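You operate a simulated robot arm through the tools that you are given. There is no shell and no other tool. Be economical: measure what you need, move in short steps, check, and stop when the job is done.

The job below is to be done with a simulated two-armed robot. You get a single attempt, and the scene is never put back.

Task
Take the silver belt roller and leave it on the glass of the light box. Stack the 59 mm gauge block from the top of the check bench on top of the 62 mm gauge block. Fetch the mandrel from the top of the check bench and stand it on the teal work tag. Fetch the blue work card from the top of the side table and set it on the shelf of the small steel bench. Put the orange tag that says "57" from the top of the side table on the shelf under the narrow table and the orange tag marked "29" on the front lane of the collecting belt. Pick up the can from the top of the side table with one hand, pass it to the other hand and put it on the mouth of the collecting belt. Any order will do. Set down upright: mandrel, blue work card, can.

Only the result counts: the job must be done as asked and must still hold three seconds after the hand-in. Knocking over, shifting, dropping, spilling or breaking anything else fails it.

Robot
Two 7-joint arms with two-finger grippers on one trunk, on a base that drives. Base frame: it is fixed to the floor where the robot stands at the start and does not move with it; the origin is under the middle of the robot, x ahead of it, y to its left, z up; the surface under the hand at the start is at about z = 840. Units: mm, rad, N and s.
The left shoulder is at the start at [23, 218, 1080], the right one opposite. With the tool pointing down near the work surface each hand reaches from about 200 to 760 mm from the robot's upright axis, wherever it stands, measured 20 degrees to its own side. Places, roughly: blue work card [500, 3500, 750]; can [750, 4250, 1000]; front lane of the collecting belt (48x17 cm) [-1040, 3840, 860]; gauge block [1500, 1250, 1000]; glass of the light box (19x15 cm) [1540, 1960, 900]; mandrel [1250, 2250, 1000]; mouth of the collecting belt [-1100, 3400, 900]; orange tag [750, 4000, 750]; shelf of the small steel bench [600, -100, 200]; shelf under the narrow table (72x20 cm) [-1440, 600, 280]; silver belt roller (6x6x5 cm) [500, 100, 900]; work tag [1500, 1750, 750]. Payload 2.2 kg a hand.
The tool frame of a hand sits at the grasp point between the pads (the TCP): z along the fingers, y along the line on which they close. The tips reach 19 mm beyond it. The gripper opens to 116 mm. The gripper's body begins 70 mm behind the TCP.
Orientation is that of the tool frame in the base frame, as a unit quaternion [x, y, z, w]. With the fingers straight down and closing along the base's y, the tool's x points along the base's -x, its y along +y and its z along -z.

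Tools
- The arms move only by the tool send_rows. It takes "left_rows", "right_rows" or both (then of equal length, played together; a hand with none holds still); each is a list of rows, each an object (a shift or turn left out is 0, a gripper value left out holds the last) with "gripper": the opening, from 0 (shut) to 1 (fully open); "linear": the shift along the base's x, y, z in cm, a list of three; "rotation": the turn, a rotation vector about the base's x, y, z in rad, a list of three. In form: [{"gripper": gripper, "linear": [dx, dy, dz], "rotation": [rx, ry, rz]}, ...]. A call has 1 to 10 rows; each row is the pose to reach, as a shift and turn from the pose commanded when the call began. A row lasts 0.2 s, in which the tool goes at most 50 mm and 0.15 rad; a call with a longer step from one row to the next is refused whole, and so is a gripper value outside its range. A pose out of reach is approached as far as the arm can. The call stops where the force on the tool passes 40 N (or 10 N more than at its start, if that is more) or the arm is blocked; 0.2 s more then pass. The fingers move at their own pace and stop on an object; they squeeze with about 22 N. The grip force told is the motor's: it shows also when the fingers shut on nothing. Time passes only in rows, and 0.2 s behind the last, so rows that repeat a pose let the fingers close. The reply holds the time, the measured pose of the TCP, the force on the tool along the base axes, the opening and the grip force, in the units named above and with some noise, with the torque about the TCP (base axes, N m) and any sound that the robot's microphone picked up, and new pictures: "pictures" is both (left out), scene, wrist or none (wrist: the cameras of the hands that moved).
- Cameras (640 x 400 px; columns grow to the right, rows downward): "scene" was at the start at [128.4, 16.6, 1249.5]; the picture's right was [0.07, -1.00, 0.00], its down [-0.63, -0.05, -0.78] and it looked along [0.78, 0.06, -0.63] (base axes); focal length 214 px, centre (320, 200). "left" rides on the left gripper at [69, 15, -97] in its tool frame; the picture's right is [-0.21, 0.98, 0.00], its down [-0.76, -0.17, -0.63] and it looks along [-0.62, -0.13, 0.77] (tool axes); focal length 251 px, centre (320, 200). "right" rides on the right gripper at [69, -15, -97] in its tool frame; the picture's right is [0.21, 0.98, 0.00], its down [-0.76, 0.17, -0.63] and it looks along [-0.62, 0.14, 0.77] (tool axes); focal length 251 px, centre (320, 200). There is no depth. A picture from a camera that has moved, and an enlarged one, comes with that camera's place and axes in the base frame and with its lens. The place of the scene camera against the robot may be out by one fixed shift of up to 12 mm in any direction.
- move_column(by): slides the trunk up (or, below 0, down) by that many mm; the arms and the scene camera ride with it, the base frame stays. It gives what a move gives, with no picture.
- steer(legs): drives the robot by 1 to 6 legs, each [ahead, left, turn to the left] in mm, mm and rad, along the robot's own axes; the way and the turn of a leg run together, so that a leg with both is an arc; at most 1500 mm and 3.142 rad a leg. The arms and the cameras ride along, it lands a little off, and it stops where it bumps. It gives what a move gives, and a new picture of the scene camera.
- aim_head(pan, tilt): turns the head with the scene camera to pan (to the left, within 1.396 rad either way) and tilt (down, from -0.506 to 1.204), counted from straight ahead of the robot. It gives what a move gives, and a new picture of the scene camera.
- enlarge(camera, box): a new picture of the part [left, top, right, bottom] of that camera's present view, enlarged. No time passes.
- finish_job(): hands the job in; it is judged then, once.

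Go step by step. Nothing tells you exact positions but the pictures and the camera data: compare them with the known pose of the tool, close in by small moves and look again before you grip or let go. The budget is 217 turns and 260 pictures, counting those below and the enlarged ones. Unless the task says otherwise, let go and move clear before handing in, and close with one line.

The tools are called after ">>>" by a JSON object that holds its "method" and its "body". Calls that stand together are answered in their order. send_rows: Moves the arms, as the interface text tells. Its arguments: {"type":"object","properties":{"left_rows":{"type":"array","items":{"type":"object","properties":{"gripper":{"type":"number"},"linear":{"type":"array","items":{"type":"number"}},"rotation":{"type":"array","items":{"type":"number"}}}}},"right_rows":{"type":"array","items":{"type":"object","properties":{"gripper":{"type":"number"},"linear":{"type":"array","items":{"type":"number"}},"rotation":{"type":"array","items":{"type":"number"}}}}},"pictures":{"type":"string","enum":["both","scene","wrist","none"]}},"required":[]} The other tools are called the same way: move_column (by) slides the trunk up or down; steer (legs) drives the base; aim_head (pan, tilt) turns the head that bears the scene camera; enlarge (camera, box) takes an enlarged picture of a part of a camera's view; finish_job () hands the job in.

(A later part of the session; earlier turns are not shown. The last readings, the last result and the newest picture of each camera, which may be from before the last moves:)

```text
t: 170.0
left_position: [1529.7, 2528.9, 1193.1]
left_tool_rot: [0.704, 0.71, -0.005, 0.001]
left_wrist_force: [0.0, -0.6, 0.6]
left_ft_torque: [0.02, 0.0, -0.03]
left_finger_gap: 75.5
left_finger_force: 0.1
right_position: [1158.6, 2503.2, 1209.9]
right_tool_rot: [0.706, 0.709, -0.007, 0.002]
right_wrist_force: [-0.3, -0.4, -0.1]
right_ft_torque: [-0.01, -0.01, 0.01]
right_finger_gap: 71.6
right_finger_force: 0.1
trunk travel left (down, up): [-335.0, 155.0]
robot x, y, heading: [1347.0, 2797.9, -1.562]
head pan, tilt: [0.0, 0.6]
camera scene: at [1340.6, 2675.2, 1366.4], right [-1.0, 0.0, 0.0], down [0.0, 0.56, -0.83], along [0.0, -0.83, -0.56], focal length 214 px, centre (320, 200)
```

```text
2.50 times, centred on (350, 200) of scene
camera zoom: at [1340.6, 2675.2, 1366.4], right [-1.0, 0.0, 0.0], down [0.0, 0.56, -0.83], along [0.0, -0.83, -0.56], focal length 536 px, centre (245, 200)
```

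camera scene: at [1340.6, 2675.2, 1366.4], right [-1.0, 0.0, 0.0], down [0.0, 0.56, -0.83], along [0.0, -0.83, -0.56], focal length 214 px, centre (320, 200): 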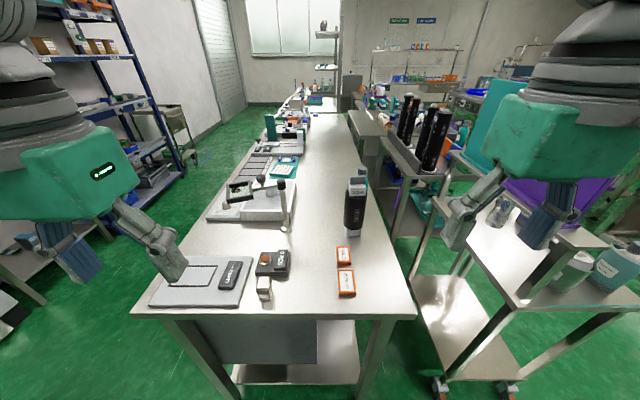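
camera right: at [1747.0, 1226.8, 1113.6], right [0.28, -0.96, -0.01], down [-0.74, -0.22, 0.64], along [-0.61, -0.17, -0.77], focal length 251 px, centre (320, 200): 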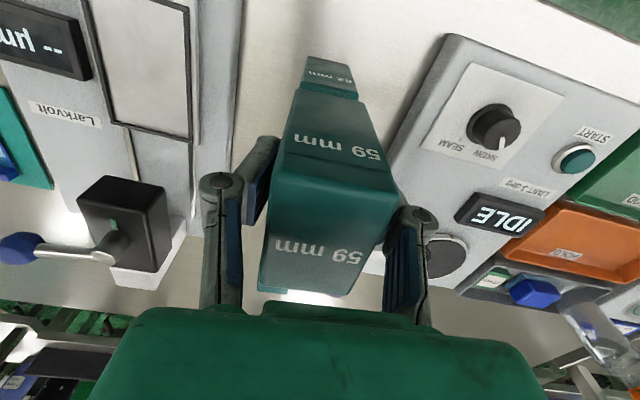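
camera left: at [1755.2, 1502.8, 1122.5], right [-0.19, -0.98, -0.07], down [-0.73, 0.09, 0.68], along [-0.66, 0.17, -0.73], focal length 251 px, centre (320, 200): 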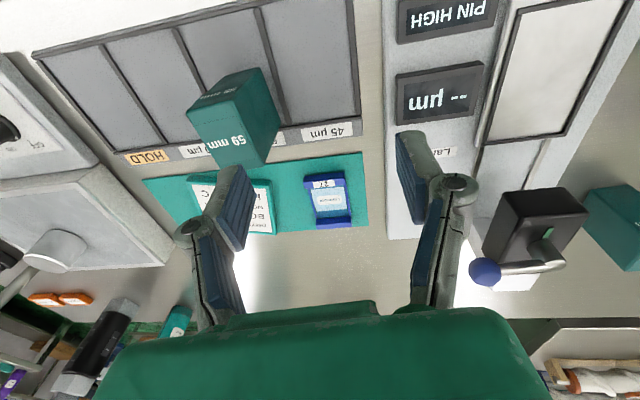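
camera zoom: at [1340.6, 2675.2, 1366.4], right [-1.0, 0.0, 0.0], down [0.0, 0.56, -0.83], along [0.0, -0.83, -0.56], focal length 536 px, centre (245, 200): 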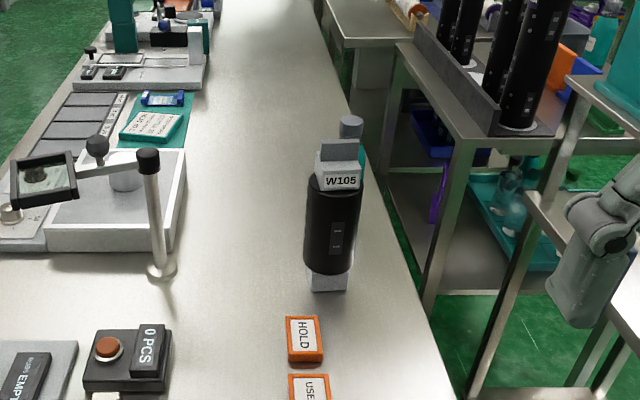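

Mandrel centre ≈(1229,2113). Raise the column 100 more for reach, then bring the right hand over it.

>>> {"method": "move_column", "body": {"by": 100}}

>>> {"method": "send_rows", "body": {"right_rows": [{"linear": [0.5, -3, -2], "gripper": 0.9}, {"linear": [1.5, -6, -5]}, {"linear": [2.5, -9.5, -8]}, {"linear": [3.5, -13, -10]}, {"linear": [4.3, -17, -12]}, {"linear": [5, -21, -14]}, {"linear": [5.7, -25, -16]}, {"linear": [6.4, -29, -18]}, {"linear": [7, -33, -19]}, {"linear": [7.1, -36, -19]}], "pictures": "both"}}

```text
t: 171.4
left_position: [1540.8, 2527.9, 1290.9]
left_tool_rot: [0.705, 0.71, -0.008, -0.002]
left_wrist_force: [0.4, 0.4, -0.3]
left_ft_torque: [0.0, 0.01, 0.0]
left_finger_gap: 75.4
left_finger_force: 0.0
right_position: [1168.7, 2502.7, 1310.4]
right_tool_rot: [0.705, 0.709, -0.008, -0.001]
right_wrist_force: [-0.8, 0.4, -0.6]
right_ft_torque: [0.0, -0.01, 0.0]
right_finger_gap: 71.9
right_finger_force: 0.0
trunk travel left (down, up): [-435.0, 55.0]
robot x, y, heading: [1344.4, 2794.7, -1.569]
head pan, tilt: [0.0, 0.6]
```

```text
t: 173.6
left_position: [1532.6, 2526.9, 1291.6]
left_tool_rot: [0.704, 0.71, -0.006, 0.0]
left_wrist_force: [-0.4, 0.1, -0.3]
left_ft_torque: [0.02, 0.01, -0.02]
left_finger_gap: 75.2
left_finger_force: 0.0
right_position: [1233.7, 2139.6, 1119.5]
right_tool_rot: [0.705, 0.709, -0.006, -0.001]
right_wrist_force: [-0.7, -1.0, -0.6]
right_ft_torque: [-0.03, -0.02, 0.04]
right_finger_gap: 104.6
right_finger_force: 0.1
trunk travel left (down, up): [-435.0, 55.0]
robot x, y, heading: [1347.1, 2792.0, -1.57]
head pan, tilt: [0.0, 0.6]
camera scene: at [1344.7, 2668.8, 1465.8], right [-1.0, 0.0, 0.0], down [0.0, 0.57, -0.82], along [0.0, -0.82, -0.57], focal length 214 px, centre (320, 200)
camera right: at [1218.5, 2210.8, 1213.1], right [0.98, 0.22, -0.01], down [0.18, -0.75, 0.64], along [0.13, -0.62, -0.77], focal length 251 px, centre (320, 200)
```

scene: 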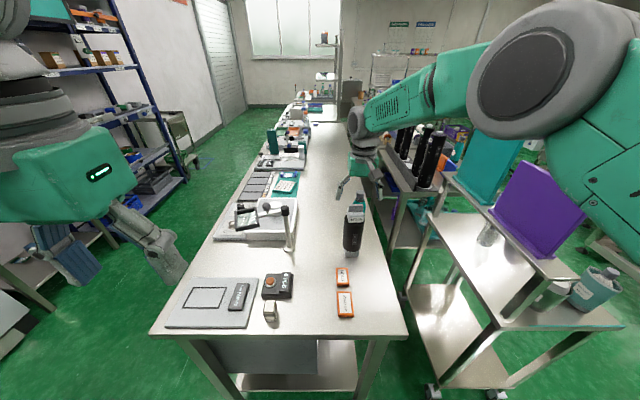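
right: 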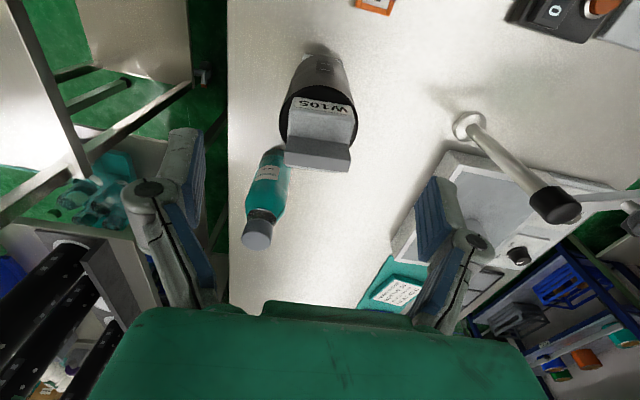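

Mandrel ≈(1231,2122). Shift and lower around the cylinder's top.

>>> {"method": "send_rows", "body": {"right_rows": [{"linear": [-0.2, -1.7, 0]}, {"linear": [-0.2, -1.7, -3]}, {"linear": [-0.2, -1.7, -6]}, {"linear": [-0.2, -1.7, -8]}, {"linear": [-0.2, -1.7, -9]}, {"linear": [-0.2, -1.7, -9]}], "pictures": "wrist"}}

>>> {"method": "enlarge", "body": {"camera": "scene", "box": [310, 130, 410, 270]}}

```text
t: 175.0
left_position: [1538.4, 2529.1, 1293.5]
left_tool_rot: [0.704, 0.711, -0.007, -0.002]
left_wrist_force: [0.4, 0.4, 0.6]
left_ft_torque: [0.01, -0.03, 0.02]
left_finger_gap: 75.4
left_finger_force: 0.0
right_position: [1235.0, 2125.2, 1029.4]
right_tool_rot: [0.705, 0.709, -0.008, -0.001]
right_wrist_force: [0.3, 0.2, -0.6]
right_ft_torque: [0.01, 0.02, 0.0]
right_finger_gap: 104.3
right_finger_force: 0.3
trunk travel left (down, up): [-435.0, 55.0]
robot x, y, heading: [1349.3, 2787.3, -1.569]
head pan, tilt: [0.0, 0.6]
camera right: at [1221.0, 2196.4, 1124.2], right [0.98, 0.22, -0.02], down [0.18, -0.75, 0.64], along [0.13, -0.62, -0.77], focal length 251 px, centre (320, 200)
```

right: 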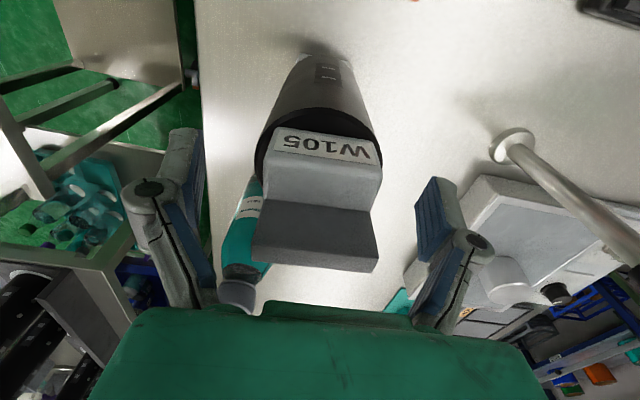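

```text
2.86 times, centred on (360, 200) of scene
camera zoom: at [1349.7, 2670.8, 1466.0], right [-1.0, 0.0, 0.0], down [0.0, 0.57, -0.82], along [0.0, -0.82, -0.57], focal length 613 px, centre (206, 200)
```

zoom: 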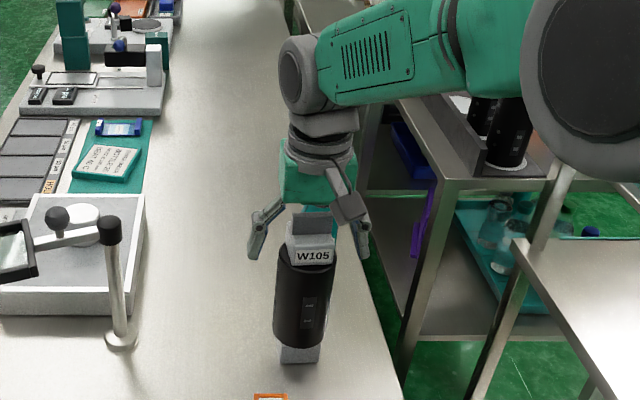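

Lower 32 mm more, keeping the palm above the mandrel's top tab, then close.

>>> {"method": "send_rows", "body": {"right_rows": [{"linear": [-0.1, 0.4, -1]}, {"linear": [-0.1, 0.4, -2]}, {"linear": [-0.1, 0.4, -3.1]}, {"linear": [-0.1, 0.4, -3.1]}], "pictures": "wrist"}}

>>> {"method": "send_rows", "body": {"right_rows": [{"gripper": 0.6}, {"gripper": 0.4}, {"gripper": 0.2}, {"gripper": 0}, {"gripper": 0}], "pictures": "wrist"}}

```text
t: 176.0
left_position: [1535.3, 2531.6, 1293.2]
left_tool_rot: [0.704, 0.711, -0.008, 0.0]
left_wrist_force: [-0.5, -0.1, 0.6]
left_ft_torque: [0.02, 0.03, 0.01]
left_finger_gap: 75.3
left_finger_force: 0.1
right_position: [1232.7, 2129.9, 1004.0]
right_tool_rot: [0.705, 0.709, -0.01, 0.002]
right_wrist_force: [-1.9, 3.5, 25.1]
right_ft_torque: [-0.2, -0.52, 0.01]
right_finger_gap: 104.4
right_finger_force: 0.0
trunk travel left (down, up): [-435.0, 55.0]
robot x, y, heading: [1346.2, 2791.6, -1.567]
head pan, tilt: [0.0, 0.6]
camera right: at [1219.0, 2201.3, 1096.8], right [0.98, 0.22, -0.01], down [0.18, -0.75, 0.64], along [0.13, -0.63, -0.77], focal length 251 px, centre (320, 200)
```

right: 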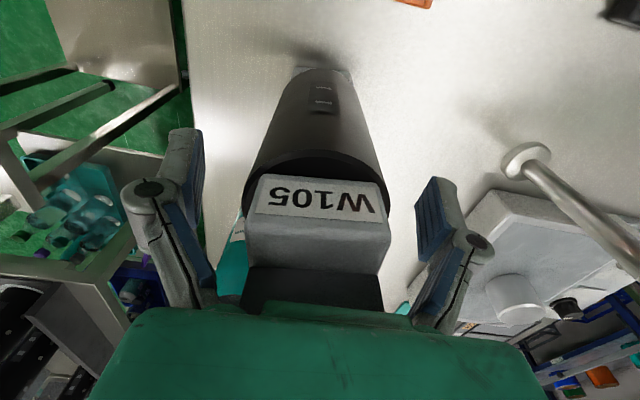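

```text
t: 177.2
left_position: [1536.2, 2532.0, 1292.9]
left_tool_rot: [0.704, 0.71, -0.008, -0.001]
left_wrist_force: [-1.0, -0.4, 0.2]
left_ft_torque: [-0.01, 0.0, 0.0]
left_finger_gap: 75.0
left_finger_force: 0.1
right_position: [1233.1, 2130.8, 1002.7]
right_tool_rot: [0.705, 0.709, -0.011, 0.002]
right_wrist_force: [-5.2, -2.0, 32.2]
right_ft_torque: [-0.56, 1.06, -0.17]
right_finger_gap: 64.1
right_finger_force: 22.3
trunk travel left (down, up): [-435.0, 55.0]
robot x, y, heading: [1347.2, 2798.1, -1.566]
head pan, tilt: [0.0, 0.6]
camera right: at [1218.6, 2201.6, 1096.8], right [0.98, 0.22, -0.02], down [0.18, -0.74, 0.64], along [0.13, -0.63, -0.77], focal length 251 px, centre (320, 200)
```

right: 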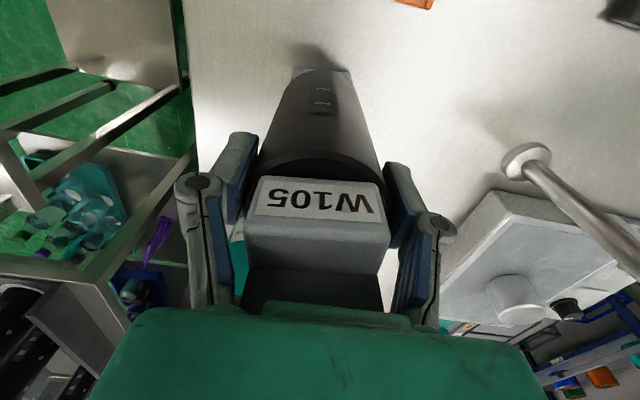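

Gripped at 64 mm with the palm resting on the tab. Lift slowly.

>>> {"method": "send_rows", "body": {"right_rows": [{"linear": [0, 0, 0.3], "gripper": 0}, {"linear": [0, 0, 0.8]}, {"linear": [0, 0, 1.5]}, {"linear": [0, 0, 2.5]}, {"linear": [0, 0, 3.5]}, {"linear": [0, 0, 3.5]}], "pictures": "wrist"}}

```text
t: 178.6
left_position: [1536.2, 2527.5, 1292.1]
left_tool_rot: [0.704, 0.71, -0.007, 0.0]
left_wrist_force: [-0.5, 0.6, 0.0]
left_ft_torque: [0.01, 0.02, -0.04]
left_finger_gap: 75.3
left_finger_force: 0.0
right_position: [1233.4, 2129.6, 1034.9]
right_tool_rot: [0.705, 0.709, -0.007, -0.002]
right_wrist_force: [-0.4, 0.5, -6.1]
right_ft_torque: [0.03, 0.0, -0.01]
right_finger_gap: 64.0
right_finger_force: 21.6
trunk travel left (down, up): [-435.0, 55.0]
robot x, y, heading: [1348.3, 2795.2, -1.565]
head pan, tilt: [0.0, 0.6]
camera right: at [1219.0, 2200.2, 1128.5], right [0.98, 0.22, -0.01], down [0.18, -0.75, 0.64], along [0.13, -0.62, -0.77], focal length 251 px, centre (320, 200)
```

right: 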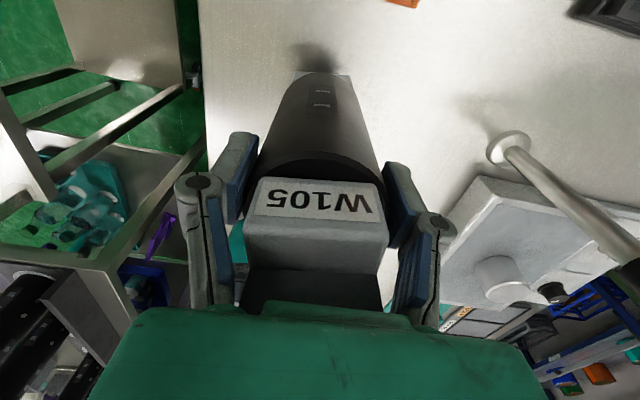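

Held firmly (0.6 kg). Lift further and retract.

>>> {"method": "send_rows", "body": {"right_rows": [{"linear": [0, 0, 2.5]}, {"linear": [0, 0, 5]}, {"linear": [0, 0, 8]}, {"linear": [0, 2, 11]}, {"linear": [-0.5, 6, 12]}, {"linear": [-1.5, 10, 13]}, {"linear": [-2.5, 14, 13]}, {"linear": [-3.5, 18, 13]}, {"linear": [-4.5, 22, 13]}, {"linear": [-5.5, 26, 13]}], "pictures": "none"}}

>>> {"method": "send_rows", "body": {"right_rows": [{"linear": [-1, 4, 0]}, {"linear": [-2, 8, 0]}, {"linear": [-2, 9, 0]}, {"linear": [-2, 9, 0]}], "pictures": "wrist"}}

```text
t: 180.8
left_position: [1535.7, 2531.5, 1292.9]
left_tool_rot: [0.704, 0.71, -0.007, 0.0]
left_wrist_force: [-0.2, -0.4, 0.3]
left_ft_torque: [-0.02, -0.04, 0.01]
left_finger_gap: 75.3
left_finger_force: 0.1
right_position: [1178.3, 2392.9, 1165.7]
right_tool_rot: [0.705, 0.709, -0.008, -0.001]
right_wrist_force: [0.5, -0.1, -6.1]
right_ft_torque: [0.02, -0.05, 0.01]
right_finger_gap: 64.0
right_finger_force: 21.8
trunk travel left (down, up): [-435.0, 55.0]
robot x, y, heading: [1350.8, 2797.4, -1.57]
head pan, tilt: [0.0, 0.6]
```

```text
t: 181.8
left_position: [1535.5, 2527.5, 1292.3]
left_tool_rot: [0.704, 0.711, -0.007, -0.001]
left_wrist_force: [-0.1, 0.2, 0.2]
left_ft_torque: [0.0, -0.04, 0.03]
left_finger_gap: 75.4
left_finger_force: 0.1
right_position: [1157.2, 2479.1, 1165.6]
right_tool_rot: [0.705, 0.709, -0.008, -0.001]
right_wrist_force: [-0.1, -0.7, -6.0]
right_ft_torque: [0.06, 0.01, 0.0]
right_finger_gap: 63.8
right_finger_force: 21.9
trunk travel left (down, up): [-435.0, 55.0]
robot x, y, heading: [1345.4, 2796.5, -1.573]
head pan, tilt: [0.0, 0.6]
camera right: at [1143.5, 2549.7, 1259.8], right [0.98, 0.22, -0.01], down [0.18, -0.75, 0.64], along [0.13, -0.62, -0.77], focal length 251 px, centre (320, 200)
```

right: 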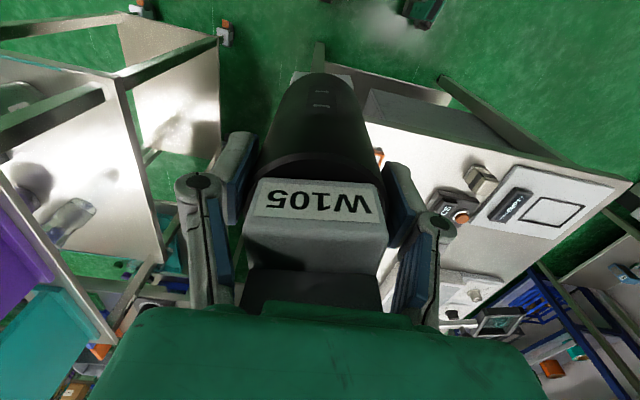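

Drive around to the far side again, facing the teal tag.

>>> {"method": "steer", "body": {"legs": [[-150, 0, 0], [0, 830, 0], [1370, 0, 0], [0, 0, -1.571]]}}

>>> {"method": "aim_head", "body": {"pan": -0.1, "tilt": 0.85}}

```text
t: 197.6
left_position: [1938.4, 1361.4, 1291.7]
left_tool_rot: [1.0, 0.013, -0.004, -0.009]
left_wrist_force: [0.5, 0.7, 0.5]
left_ft_torque: [0.06, -0.01, 0.02]
left_finger_gap: 75.4
left_finger_force: 0.1
right_position: [1882.1, 1738.6, 1165.5]
right_tool_rot: [1.0, 0.012, -0.005, -0.01]
right_wrist_force: [0.1, -0.5, -5.8]
right_ft_torque: [0.01, -0.03, 0.03]
right_finger_gap: 63.4
right_finger_force: 21.7
trunk travel left (down, up): [-435.0, 55.0]
robot x, y, heading: [2202.2, 1565.0, -3.122]
head pan, tilt: [0.0, 0.6]
camera scene: at [2072.1, 1561.1, 1466.0], right [-0.02, 1.0, 0.01], down [0.57, 0.02, -0.82], along [-0.82, -0.01, -0.57], focal length 214 px, centre (320, 200)
```

scene: 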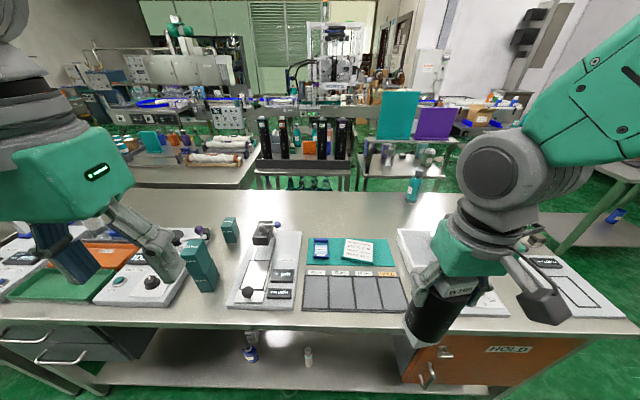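

```text
t: 198.3
left_position: [1940.0, 1369.8, 1292.6]
left_tool_rot: [1.0, 0.014, -0.005, -0.005]
left_wrist_force: [-0.1, -0.6, -0.1]
left_ft_torque: [0.0, 0.03, 0.0]
left_finger_gap: 75.4
left_finger_force: 0.2
right_position: [1885.0, 1746.9, 1165.2]
right_tool_rot: [1.0, 0.013, -0.006, -0.005]
right_wrist_force: [-0.8, 0.5, -5.8]
right_ft_torque: [-0.01, -0.07, -0.01]
right_finger_gap: 63.5
right_finger_force: 21.8
trunk travel left (down, up): [-435.0, 55.0]
robot x, y, heading: [2205.7, 1566.6, -3.12]
head pan, tilt: [-0.099, 0.85]
camera scene: at [2082.2, 1583.0, 1445.2], right [0.08, 1.0, 0.0], down [0.75, -0.06, -0.66], along [-0.66, 0.05, -0.75], focal length 214 px, centre (320, 200)
```

scene: 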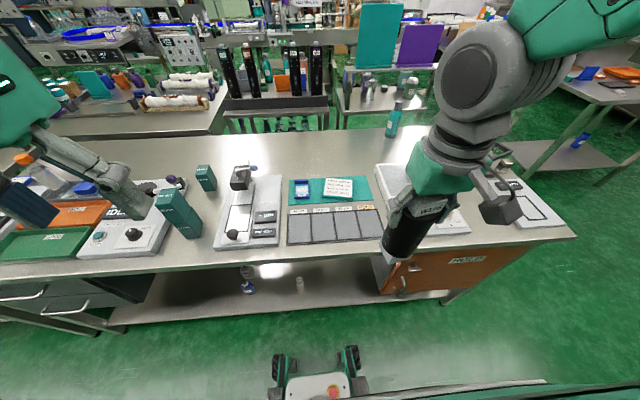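

>>> {"method": "enlarge", "body": {"camera": "scene", "box": [280, 160, 400, 240]}}

```text
5.00 times, centred on (340, 200) of scene
camera zoom: at [2082.2, 1583.0, 1445.2], right [0.08, 1.0, 0.0], down [0.75, -0.06, -0.66], along [-0.66, 0.05, -0.75], focal length 1072 px, centre (220, 200)
```

zoom: 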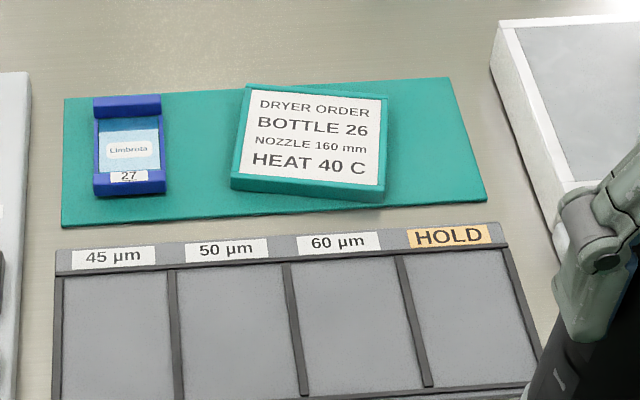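

Teal framed tag centre ≈(1515,1690). Move forward 40 and carry the mandrel above it.

>>> {"method": "steer", "body": {"legs": [[40, 0, -0.02]]}}

>>> {"method": "send_rows", "body": {"right_rows": [{"linear": [-2, -0.5, 0]}, {"linear": [-6, -1.2, 0]}, {"linear": [-10, -2, 0]}, {"linear": [-14, -2.7, 0]}, {"linear": [-18, -3.4, 0]}, {"linear": [-22, -4.1, -1]}, {"linear": [-26, -4.8, -2]}, {"linear": [-30, -5.4, -3]}, {"linear": [-32.5, -5.6, -4]}, {"linear": [-32.5, -5.6, -4]}], "pictures": "both"}}

```text
t: 199.2
left_position: [1904.6, 1378.3, 1296.3]
left_tool_rot: [1.0, 0.003, -0.01, -0.003]
left_wrist_force: [0.0, -0.5, 0.3]
left_ft_torque: [-0.01, 0.07, 0.0]
left_finger_gap: 75.2
left_finger_force: 0.0
right_position: [1856.9, 1758.1, 1168.6]
right_tool_rot: [1.0, 0.001, -0.01, -0.003]
right_wrist_force: [0.9, 0.4, -5.9]
right_ft_torque: [-0.04, -0.03, 0.0]
right_finger_gap: 63.7
right_finger_force: 21.5
trunk travel left (down, up): [-435.0, 55.0]
robot x, y, heading: [2160.0, 1563.7, 3.139]
head pan, tilt: [-0.099, 0.85]
camera scene: at [2052.8, 1588.4, 1446.2], right [0.1, 0.99, -0.01], down [0.74, -0.08, -0.66], along [-0.66, 0.06, -0.75], focal length 214 px, centre (320, 200)
```

scene: 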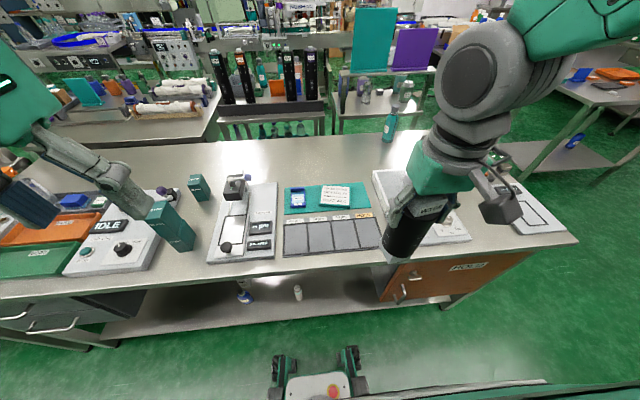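

```text
t: 201.4
left_position: [1896.2, 1361.6, 1292.7]
left_tool_rot: [1.0, 0.003, -0.007, -0.01]
left_wrist_force: [0.7, -1.3, 0.0]
left_ft_torque: [-0.02, 0.03, -0.02]
left_finger_gap: 75.1
left_finger_force: 0.0
right_position: [1523.4, 1685.3, 1128.5]
right_tool_rot: [1.0, 0.003, -0.005, -0.011]
right_wrist_force: [0.3, -0.3, -5.8]
right_ft_torque: [0.02, -0.06, -0.01]
right_finger_gap: 63.7
right_finger_force: 22.6
trunk travel left (down, up): [-435.0, 55.0]
robot x, y, heading: [2159.2, 1561.4, -3.146]
head pan, tilt: [-0.099, 0.85]
camera scene: at [2039.0, 1569.8, 1445.0], right [0.1, 1.0, 0.01], down [0.75, -0.07, -0.66], along [-0.65, 0.07, -0.75], focal length 214 px, centre (320, 200)
camera right: at [1593.6, 1699.1, 1223.0], right [0.22, -0.98, -0.02], down [-0.75, -0.18, 0.64], along [-0.63, -0.12, -0.77], focal length 251 px, centre (320, 200)
```

scene: 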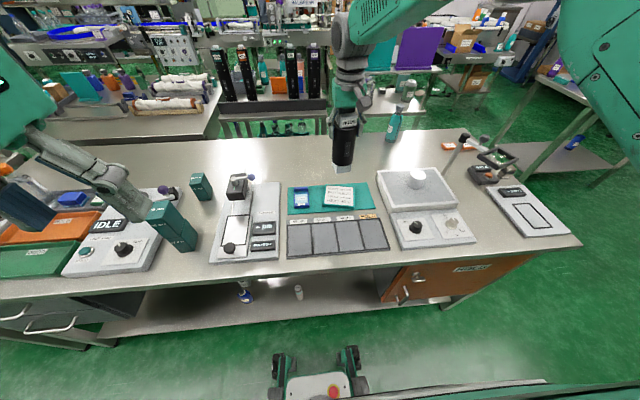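
right: 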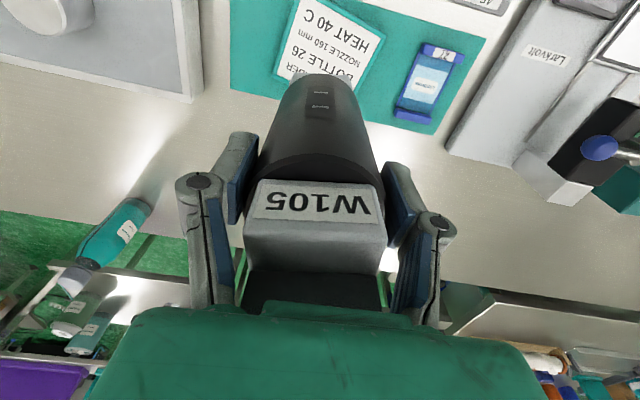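

Let sway settle, then check alignment by zoom.

>>> {"method": "send_rows", "body": {"right_rows": [{"linear": [0, 0, 0]}, {"linear": [0, 0, -1]}, {"linear": [0, 0, -2]}, {"linear": [0, 0, -3]}, {"linear": [0, 0, -4]}, {"linear": [0, 0, -5]}, {"linear": [0, 0, -5]}, {"linear": [0, 0, -5]}, {"linear": [0, 0, -5]}, {"linear": [0, 0, -5]}], "pictures": "none"}}

>>> {"method": "send_rows", "body": {"right_rows": [{"linear": [0, 0, 0]}, {"linear": [0, 0, 0]}, {"linear": [0, 0, 0]}, {"linear": [0, 0, 0]}, {"linear": [0, 0, 0]}, {"linear": [0, 0, 0]}, {"linear": [0, 0, 0]}, {"linear": [0, 0, 0]}], "pictures": "wrist"}}

>>> {"method": "enlarge", "body": {"camera": "scene", "box": [280, 140, 400, 230]}}

```text
t: 203.6
left_position: [1895.5, 1371.1, 1292.4]
left_tool_rot: [1.0, 0.002, -0.006, -0.007]
left_wrist_force: [0.3, 0.8, 0.2]
left_ft_torque: [-0.01, 0.03, 0.04]
left_finger_gap: 75.2
left_finger_force: 0.1
right_position: [1523.2, 1694.2, 1076.2]
right_tool_rot: [1.0, 0.002, -0.006, -0.007]
right_wrist_force: [0.5, 0.6, -6.3]
right_ft_torque: [0.01, -0.09, 0.0]
right_finger_gap: 63.8
right_finger_force: 21.7
trunk travel left (down, up): [-435.0, 55.0]
robot x, y, heading: [2162.8, 1565.4, 3.144]
head pan, tilt: [-0.099, 0.85]
```

```text
t: 205.4
left_position: [1897.0, 1369.0, 1293.1]
left_tool_rot: [1.0, 0.002, -0.007, -0.008]
left_wrist_force: [-0.1, -0.4, -0.3]
left_ft_torque: [-0.02, 0.05, 0.02]
left_finger_gap: 75.4
left_finger_force: 0.1
right_position: [1522.8, 1692.6, 1076.4]
right_tool_rot: [1.0, 0.001, -0.006, -0.008]
right_wrist_force: [0.6, 0.1, -6.1]
right_ft_torque: [0.0, -0.05, -0.01]
right_finger_gap: 63.6
right_finger_force: 22.2
trunk travel left (down, up): [-435.0, 55.0]
robot x, y, heading: [2156.3, 1560.8, 3.142]
head pan, tilt: [-0.099, 0.85]
camera right: at [1594.2, 1706.6, 1170.9], right [0.22, -0.98, -0.02], down [-0.75, -0.18, 0.64], along [-0.63, -0.13, -0.77], focal length 251 px, centre (320, 200)
```

right: 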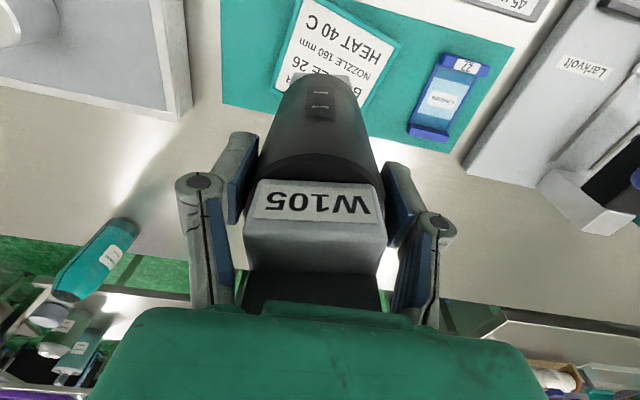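

```text
4.44 times, centred on (340, 185) of scene
camera zoom: at [2038.4, 1577.5, 1444.9], right [0.1, 0.99, 0.0], down [0.75, -0.07, -0.66], along [-0.65, 0.07, -0.75], focal length 953 px, centre (231, 267)
```

zoom: 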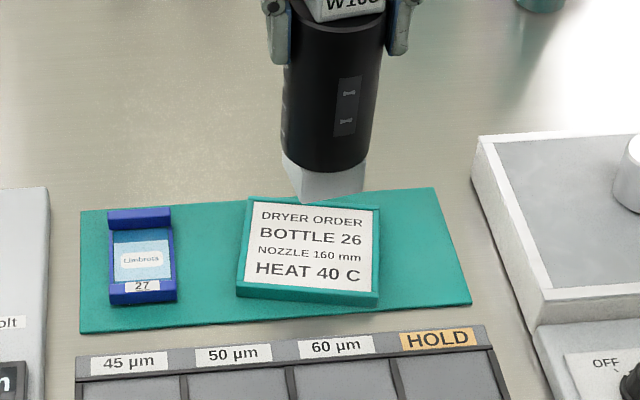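

Relative to the tag, the mandrel base needs ~+20 mm x. Level, shift and lower to ~25 mm above.

>>> {"method": "send_rows", "body": {"right_rows": [{"linear": [1, -0.1, 0], "rotation": [-0.008, -0.006, 0]}, {"linear": [2, -0.2, 0], "rotation": [-0.016, -0.012, 0]}, {"linear": [2, -0.2, -1], "rotation": [-0.016, -0.012, 0]}, {"linear": [2, -0.2, -2], "rotation": [-0.016, -0.012, 0]}, {"linear": [2, -0.2, -3], "rotation": [-0.016, -0.012, 0]}, {"linear": [2, -0.2, -3], "rotation": [-0.016, -0.012, 0]}, {"linear": [2, -0.2, -3], "rotation": [-0.016, -0.012, 0]}], "pictures": "wrist"}}

>>> {"method": "enlarge", "body": {"camera": "scene", "box": [290, 140, 390, 220]}}

```text
t: 207.0
left_position: [1895.4, 1367.9, 1293.4]
left_tool_rot: [1.0, 0.003, -0.006, -0.007]
left_wrist_force: [-0.4, 0.5, 0.1]
left_ft_torque: [0.01, -0.01, -0.02]
left_finger_gap: 75.2
left_finger_force: 0.0
right_position: [1543.6, 1691.0, 1046.4]
right_tool_rot: [1.0, 0.002, -0.001, 0.0]
right_wrist_force: [0.4, -0.2, -5.8]
right_ft_torque: [0.0, -0.06, 0.02]
right_finger_gap: 63.8
right_finger_force: 21.9
trunk travel left (down, up): [-435.0, 55.0]
robot x, y, heading: [2159.6, 1568.4, 3.145]
head pan, tilt: [-0.099, 0.85]
camera right: at [1613.1, 1707.0, 1142.4], right [0.22, -0.98, 0.0], down [-0.76, -0.17, 0.63], along [-0.62, -0.14, -0.77], focal length 251 px, centre (320, 200)
```

right: 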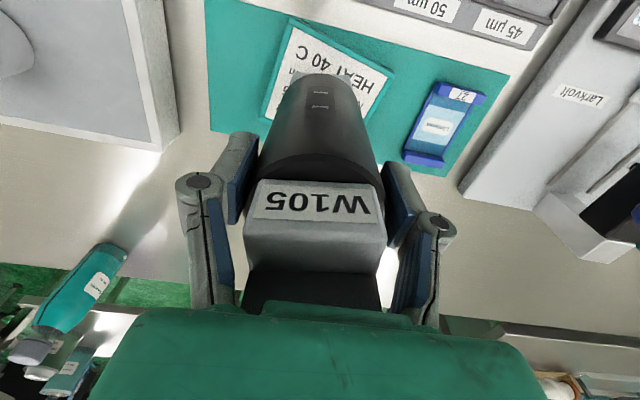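

```text
5.00 times, centred on (340, 180) of scene
camera zoom: at [2038.6, 1577.3, 1445.0], right [0.1, 0.99, 0.0], down [0.75, -0.07, -0.66], along [-0.65, 0.07, -0.75], focal length 1072 px, centre (220, 300)
```

zoom: 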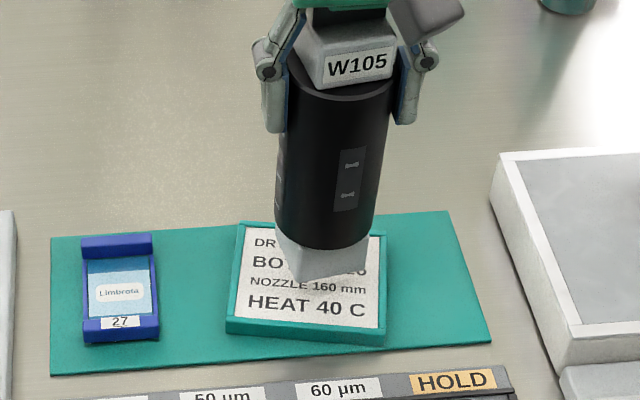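

Good; shift 7 mm −y and descend.

>>> {"method": "send_rows", "body": {"right_rows": [{"linear": [0, -0.4, 0]}, {"linear": [0, -0.7, -0.6]}, {"linear": [0, -0.7, -1.2]}, {"linear": [0, -0.7, -1.8]}, {"linear": [0, -0.7, -1.8]}], "pictures": "none"}}

>>> {"method": "enlarge", "body": {"camera": "scene", "box": [310, 170, 370, 220]}}

```text
t: 208.2
left_position: [1897.4, 1368.9, 1293.0]
left_tool_rot: [1.0, 0.002, -0.006, -0.007]
left_wrist_force: [0.4, 0.5, 0.8]
left_ft_torque: [0.02, -0.01, 0.02]
left_finger_gap: 75.5
left_finger_force: 0.0
right_position: [1543.0, 1683.8, 1028.3]
right_tool_rot: [1.0, 0.002, 0.0, -0.001]
right_wrist_force: [0.3, -0.1, -6.3]
right_ft_torque: [0.02, -0.05, -0.01]
right_finger_gap: 63.3
right_finger_force: 22.1
trunk travel left (down, up): [-435.0, 55.0]
robot x, y, heading: [2160.0, 1561.7, 3.141]
head pan, tilt: [-0.099, 0.85]
```

```text
8.00 times, centred on (340, 195) of scene
camera zoom: at [2038.6, 1577.3, 1445.0], right [0.1, 0.99, 0.0], down [0.75, -0.07, -0.66], along [-0.65, 0.07, -0.75], focal length 1716 px, centre (160, 240)
```

zoom: 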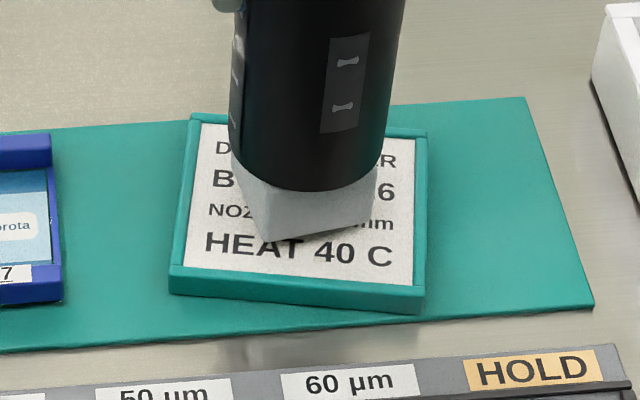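

>>> {"method": "send_rows", "body": {"right_rows": [{"linear": [-0.5, 0, -0.2]}, {"linear": [-0.5, 0, -0.5]}], "pictures": "none"}}

>>> {"method": "send_rows", "body": {"right_rows": [{"linear": [0, 0, -0.25]}], "pictures": "none"}}

```text
t: 208.8
left_position: [1895.6, 1368.7, 1292.1]
left_tool_rot: [1.0, 0.003, -0.006, -0.007]
left_wrist_force: [0.0, -0.3, 0.6]
left_ft_torque: [0.01, -0.01, 0.01]
left_finger_gap: 75.2
left_finger_force: 0.1
right_position: [1536.9, 1683.2, 1022.8]
right_tool_rot: [1.0, 0.001, 0.0, -0.001]
right_wrist_force: [-0.4, 0.0, -6.3]
right_ft_torque: [-0.01, -0.07, -0.02]
right_finger_gap: 63.4
right_finger_force: 22.0
trunk travel left (down, up): [-435.0, 55.0]
robot x, y, heading: [2159.9, 1564.4, 3.142]
head pan, tilt: [-0.099, 0.85]
```

```text
t: 209.2
left_position: [1897.3, 1368.6, 1292.3]
left_tool_rot: [1.0, 0.003, -0.007, -0.008]
left_wrist_force: [-0.5, 0.3, 0.3]
left_ft_torque: [-0.02, -0.02, 0.04]
left_finger_gap: 75.5
left_finger_force: 0.0
right_position: [1538.5, 1683.8, 1022.0]
right_tool_rot: [1.0, 0.001, -0.002, 0.0]
right_wrist_force: [0.9, 0.3, 0.2]
right_ft_torque: [0.21, 0.08, -0.04]
right_finger_gap: 63.4
right_finger_force: 22.4
trunk travel left (down, up): [-435.0, 55.0]
robot x, y, heading: [2159.3, 1563.1, 3.137]
head pan, tilt: [-0.099, 0.85]
```

Weight is now on the tag. Tiny press, open, and rise.

>>> {"method": "send_rows", "body": {"right_rows": [{"linear": [0, 0, -0.05]}, {"linear": [0, 0, -0.05], "gripper": 0.65}, {"linear": [0, 0, -0.05], "gripper": 0.8}, {"linear": [0, 0, 0], "gripper": 0.9}, {"linear": [0, 0, 2], "gripper": 0.9}], "pictures": "none"}}

>>> {"method": "send_rows", "body": {"right_rows": [{"linear": [0, 0, 3]}, {"linear": [0, 0, 6]}, {"linear": [0, 0, 9]}, {"linear": [3, 0, 11]}, {"linear": [7, 0, 12]}, {"linear": [11, 1, 12]}, {"linear": [15, 2, 12]}, {"linear": [19, 3, 12]}, {"linear": [23, 4, 12]}, {"linear": [27, 5, 12]}], "pictures": "scene"}}

>>> {"method": "enlarge", "body": {"camera": "scene", "box": [290, 120, 390, 220]}}

```text
t: 210.4
left_position: [1897.2, 1370.0, 1292.1]
left_tool_rot: [1.0, 0.003, -0.007, -0.007]
left_wrist_force: [0.7, -0.1, -0.7]
left_ft_torque: [0.01, 0.0, 0.02]
left_finger_gap: 75.4
left_finger_force: 0.1
right_position: [1540.0, 1684.3, 1041.2]
right_tool_rot: [1.0, 0.002, 0.0, -0.001]
right_wrist_force: [0.1, 0.3, 0.1]
right_ft_torque: [-0.01, 0.04, 0.02]
right_finger_gap: 104.5
right_finger_force: 0.0
trunk travel left (down, up): [-435.0, 55.0]
robot x, y, heading: [2160.3, 1563.7, 3.144]
head pan, tilt: [-0.099, 0.85]
```

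```text
t: 212.6
left_position: [1898.7, 1369.1, 1294.2]
left_tool_rot: [1.0, 0.002, -0.007, -0.008]
left_wrist_force: [0.2, 1.0, 0.0]
left_ft_torque: [-0.04, 0.05, 0.02]
left_finger_gap: 75.4
left_finger_force: 0.0
right_position: [1812.9, 1732.8, 1165.0]
right_tool_rot: [1.0, 0.002, -0.002, 0.0]
right_wrist_force: [0.4, 1.0, 0.6]
right_ft_torque: [-0.02, 0.04, 0.01]
right_finger_gap: 104.2
right_finger_force: 0.1
trunk travel left (down, up): [-435.0, 55.0]
robot x, y, heading: [2159.0, 1565.8, -3.142]
head pan, tilt: [-0.099, 0.85]
camera scene: at [2044.0, 1577.8, 1445.5], right [0.1, 1.0, 0.0], down [0.75, -0.07, -0.66], along [-0.66, 0.07, -0.75], focal length 214 px, centre (320, 200)
```

scene: 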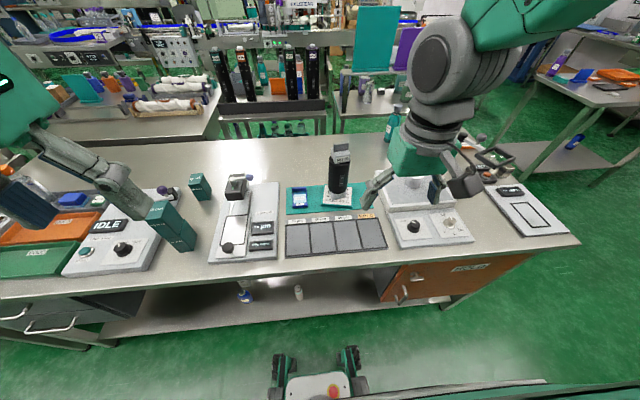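

```text
4.00 times, centred on (340, 170) of scene
camera zoom: at [2044.0, 1577.8, 1445.5], right [0.1, 1.0, 0.0], down [0.75, -0.07, -0.66], along [-0.66, 0.07, -0.75], focal length 858 px, centre (240, 320)
```

zoom: 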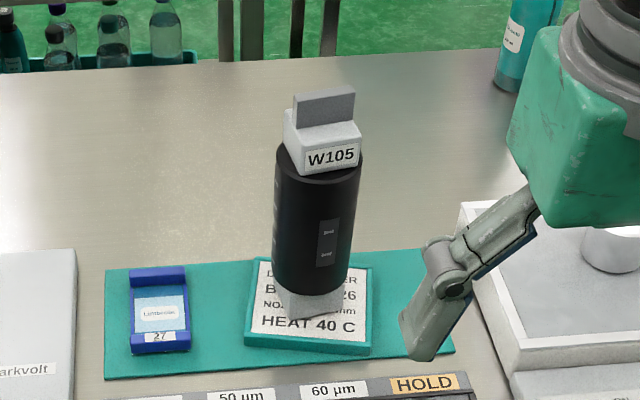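

Mandrel stands on the tag. Retract a bit and drive to the side table, approaching from its +x side.

>>> {"method": "send_rows", "body": {"right_rows": [{"linear": [4, 1, 0]}, {"linear": [6, 2, 0]}, {"linear": [6, 2, 0]}], "left_rows": [{"linear": [0, 0, -4]}, {"linear": [0, 0, -8]}, {"linear": [0, 0, -12]}], "pictures": "none"}}

>>> {"method": "move_column", "body": {"by": -110}}

>>> {"method": "steer", "body": {"legs": [[0, -1400, 0], [0, -900, 0]]}}

>>> {"method": "aim_head", "body": {"pan": 0, "tilt": 0.35}}

```text
t: 213.4
left_position: [1886.4, 1374.3, 1172.3]
left_tool_rot: [1.0, 0.002, -0.003, -0.004]
left_wrist_force: [0.0, -0.4, 0.6]
left_ft_torque: [-0.11, -0.07, -0.01]
left_finger_gap: 75.4
left_finger_force: 0.1
left hand out of reach, approached as far as the arm can: row 3
right_position: [1867.0, 1758.9, 1160.9]
right_tool_rot: [1.0, 0.001, 0.001, 0.003]
right_wrist_force: [-0.9, 0.1, -0.4]
right_ft_torque: [-0.04, -0.02, 0.0]
right_finger_gap: 104.4
right_finger_force: 0.2
trunk travel left (down, up): [-435.0, 55.0]
robot x, y, heading: [2161.3, 1565.5, 3.141]
head pan, tilt: [-0.099, 0.85]
```

```text
t: 214.8
left_position: [1890.7, 1366.5, 1063.0]
left_tool_rot: [1.0, 0.002, -0.005, -0.008]
left_wrist_force: [-0.1, 0.2, -0.5]
left_ft_torque: [0.02, 0.02, 0.0]
left_finger_gap: 75.6
left_finger_force: 0.1
right_position: [1869.7, 1750.9, 1053.2]
right_tool_rot: [1.0, 0.002, -0.001, -0.001]
right_wrist_force: [1.0, 0.1, 0.1]
right_ft_torque: [0.03, 0.0, -0.02]
right_finger_gap: 104.3
right_finger_force: 0.1
trunk travel left (down, up): [-325.0, 165.0]
robot x, y, heading: [2160.8, 1559.9, 3.142]
head pan, tilt: [-0.099, 0.85]
```

```text
t: 226.0
left_position: [1880.8, 3624.0, 1062.2]
left_tool_rot: [1.0, 0.003, -0.005, -0.012]
left_wrist_force: [-0.1, -1.7, -0.5]
left_ft_torque: [0.08, 0.01, 0.0]
left_finger_gap: 75.6
left_finger_force: 0.0
right_position: [1858.8, 4006.7, 1055.4]
right_tool_rot: [1.0, 0.002, -0.001, -0.006]
right_wrist_force: [-0.6, 0.1, -0.2]
right_ft_torque: [0.07, 0.01, 0.01]
right_finger_gap: 104.4
right_finger_force: 0.0
trunk travel left (down, up): [-325.0, 165.0]
robot x, y, heading: [2153.4, 3826.1, -3.138]
head pan, tilt: [-0.099, 0.85]
camera scene: at [2032.6, 3830.0, 1335.3], right [0.1, 1.0, 0.01], down [0.75, -0.07, -0.66], along [-0.66, 0.07, -0.75], focal length 214 px, centre (320, 200)
```

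scene: 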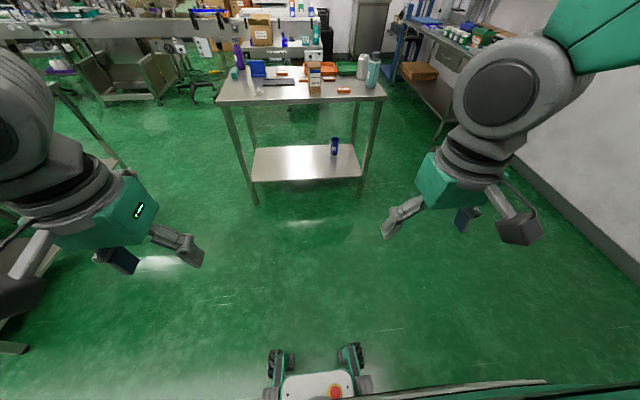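

```text
t: 226.9
left_position: [1882.6, 3627.9, 1062.8]
left_tool_rot: [1.0, 0.003, -0.004, -0.01]
left_wrist_force: [-0.2, -0.2, -0.4]
left_ft_torque: [0.01, 0.02, 0.03]
left_finger_gap: 75.5
left_finger_force: 0.1
right_position: [1860.5, 4011.8, 1054.2]
right_tool_rot: [1.0, 0.003, -0.002, -0.002]
right_wrist_force: [0.2, 0.6, 0.2]
right_ft_torque: [0.01, 0.0, 0.03]
right_finger_gap: 104.4
right_finger_force: 0.1
trunk travel left (down, up): [-325.0, 165.0]
robot x, y, heading: [2149.7, 3828.8, -3.14]
head pan, tilt: [0.0, 0.351]
camera scene: at [2017.2, 3824.5, 1378.8], right [0.0, 1.0, 0.01], down [0.35, 0.01, -0.94], along [-0.94, 0.0, -0.35], focal length 214 px, centre (320, 200)
```

scene: 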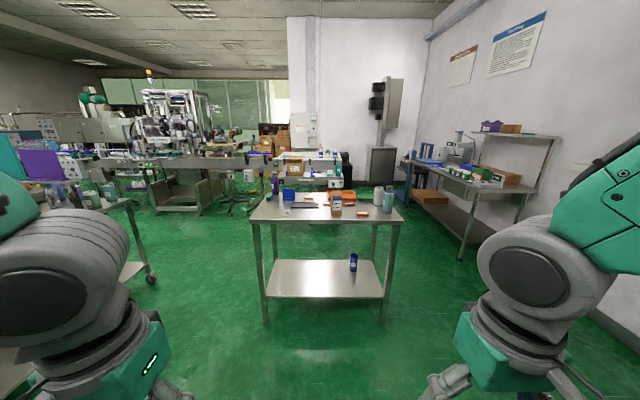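

Side table spans y≈3437–4294 with near edge x≈947. Drive forward to it.

>>> {"method": "steer", "body": {"legs": [[750, 0, 0]]}}

>>> {"method": "aim_head", "body": {"pan": 0, "tilt": 0.75}}

>>> {"method": "enlarge", "body": {"camera": "scene", "box": [130, 80, 510, 280]}}

```text
t: 230.9
left_position: [1140.9, 3654.1, 1064.4]
left_tool_rot: [1.0, -0.009, -0.006, -0.004]
left_wrist_force: [0.6, 0.3, 0.1]
left_ft_torque: [-0.02, 0.02, -0.04]
left_finger_gap: 75.5
left_finger_force: 0.0
right_position: [1127.8, 4038.1, 1052.2]
right_tool_rot: [1.0, -0.009, -0.002, 0.002]
right_wrist_force: [-0.1, -0.7, -0.5]
right_ft_torque: [0.02, 0.02, 0.03]
right_finger_gap: 104.5
right_finger_force: 0.1
trunk travel left (down, up): [-325.0, 165.0]
robot x, y, heading: [1414.6, 3837.0, 3.12]
head pan, tilt: [0.0, 0.351]
camera scene: at [1280.6, 3855.2, 1378.9], right [0.02, 1.0, -0.01], down [0.35, -0.01, -0.94], along [-0.94, 0.02, -0.35], focal length 214 px, centre (320, 200)
```

scene: 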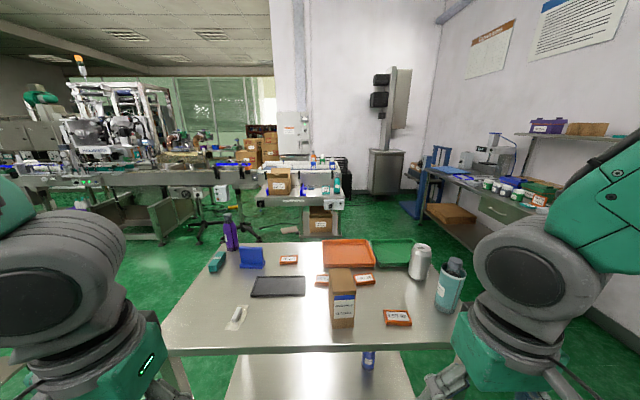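

```text
t: 231.8
left_position: [1141.7, 3652.9, 1065.7]
left_tool_rot: [1.0, -0.009, -0.006, -0.005]
left_wrist_force: [-0.2, 0.6, 0.3]
left_ft_torque: [-0.02, -0.03, 0.01]
left_finger_gap: 75.3
left_finger_force: 0.0
right_position: [1129.4, 4035.4, 1052.9]
right_tool_rot: [1.0, -0.011, -0.001, 0.002]
right_wrist_force: [0.7, 0.1, -0.4]
right_ft_torque: [-0.05, 0.02, -0.02]
right_finger_gap: 104.5
right_finger_force: 0.0
trunk travel left (down, up): [-325.0, 165.0]
robot x, y, heading: [1415.1, 3839.8, 3.115]
head pan, tilt: [0.0, 0.75]
camera scene: at [1290.6, 3853.6, 1343.4], right [0.02, 1.0, 0.0], down [0.68, -0.02, -0.73], along [-0.73, 0.01, -0.68], focal length 214 px, centre (320, 200)
```

scene: 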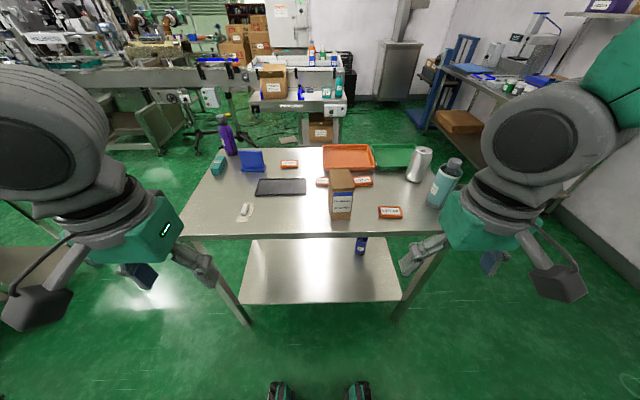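

```text
1.68 times, centred on (320, 180) of scene
camera zoom: at [1290.6, 3853.6, 1343.4], right [0.02, 1.0, 0.0], down [0.68, -0.02, -0.73], along [-0.73, 0.01, -0.68], focal length 361 px, centre (320, 234)
```

zoom: 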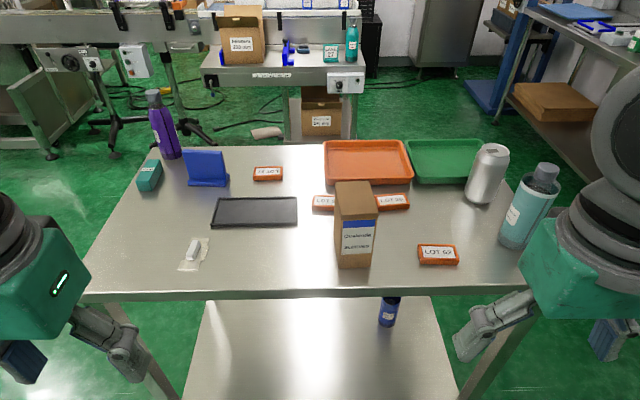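

>>> {"method": "enlarge", "body": {"camera": "scene", "box": [270, 150, 340, 195]}}

>>> {"method": "enlarge", "body": {"camera": "scene", "box": [340, 160, 420, 225]}}

```text
8.89 times, centred on (305, 172) of scene
camera zoom: at [1290.6, 3853.6, 1343.4], right [0.02, 1.0, 0.0], down [0.68, -0.02, -0.73], along [-0.73, 0.01, -0.68], focal length 1906 px, centre (453, 444)
```

zoom: 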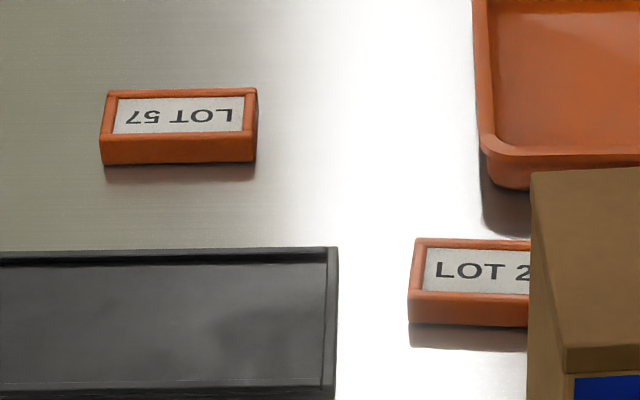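

```text
6.15 times, centred on (380, 192) of scene
camera zoom: at [1290.6, 3853.6, 1343.4], right [0.02, 1.0, 0.0], down [0.68, -0.02, -0.73], along [-0.73, 0.01, -0.68], focal length 1320 px, centre (-49, 246)
```

zoom: 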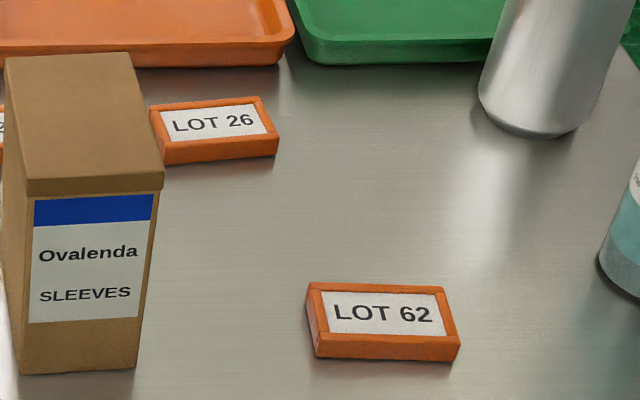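

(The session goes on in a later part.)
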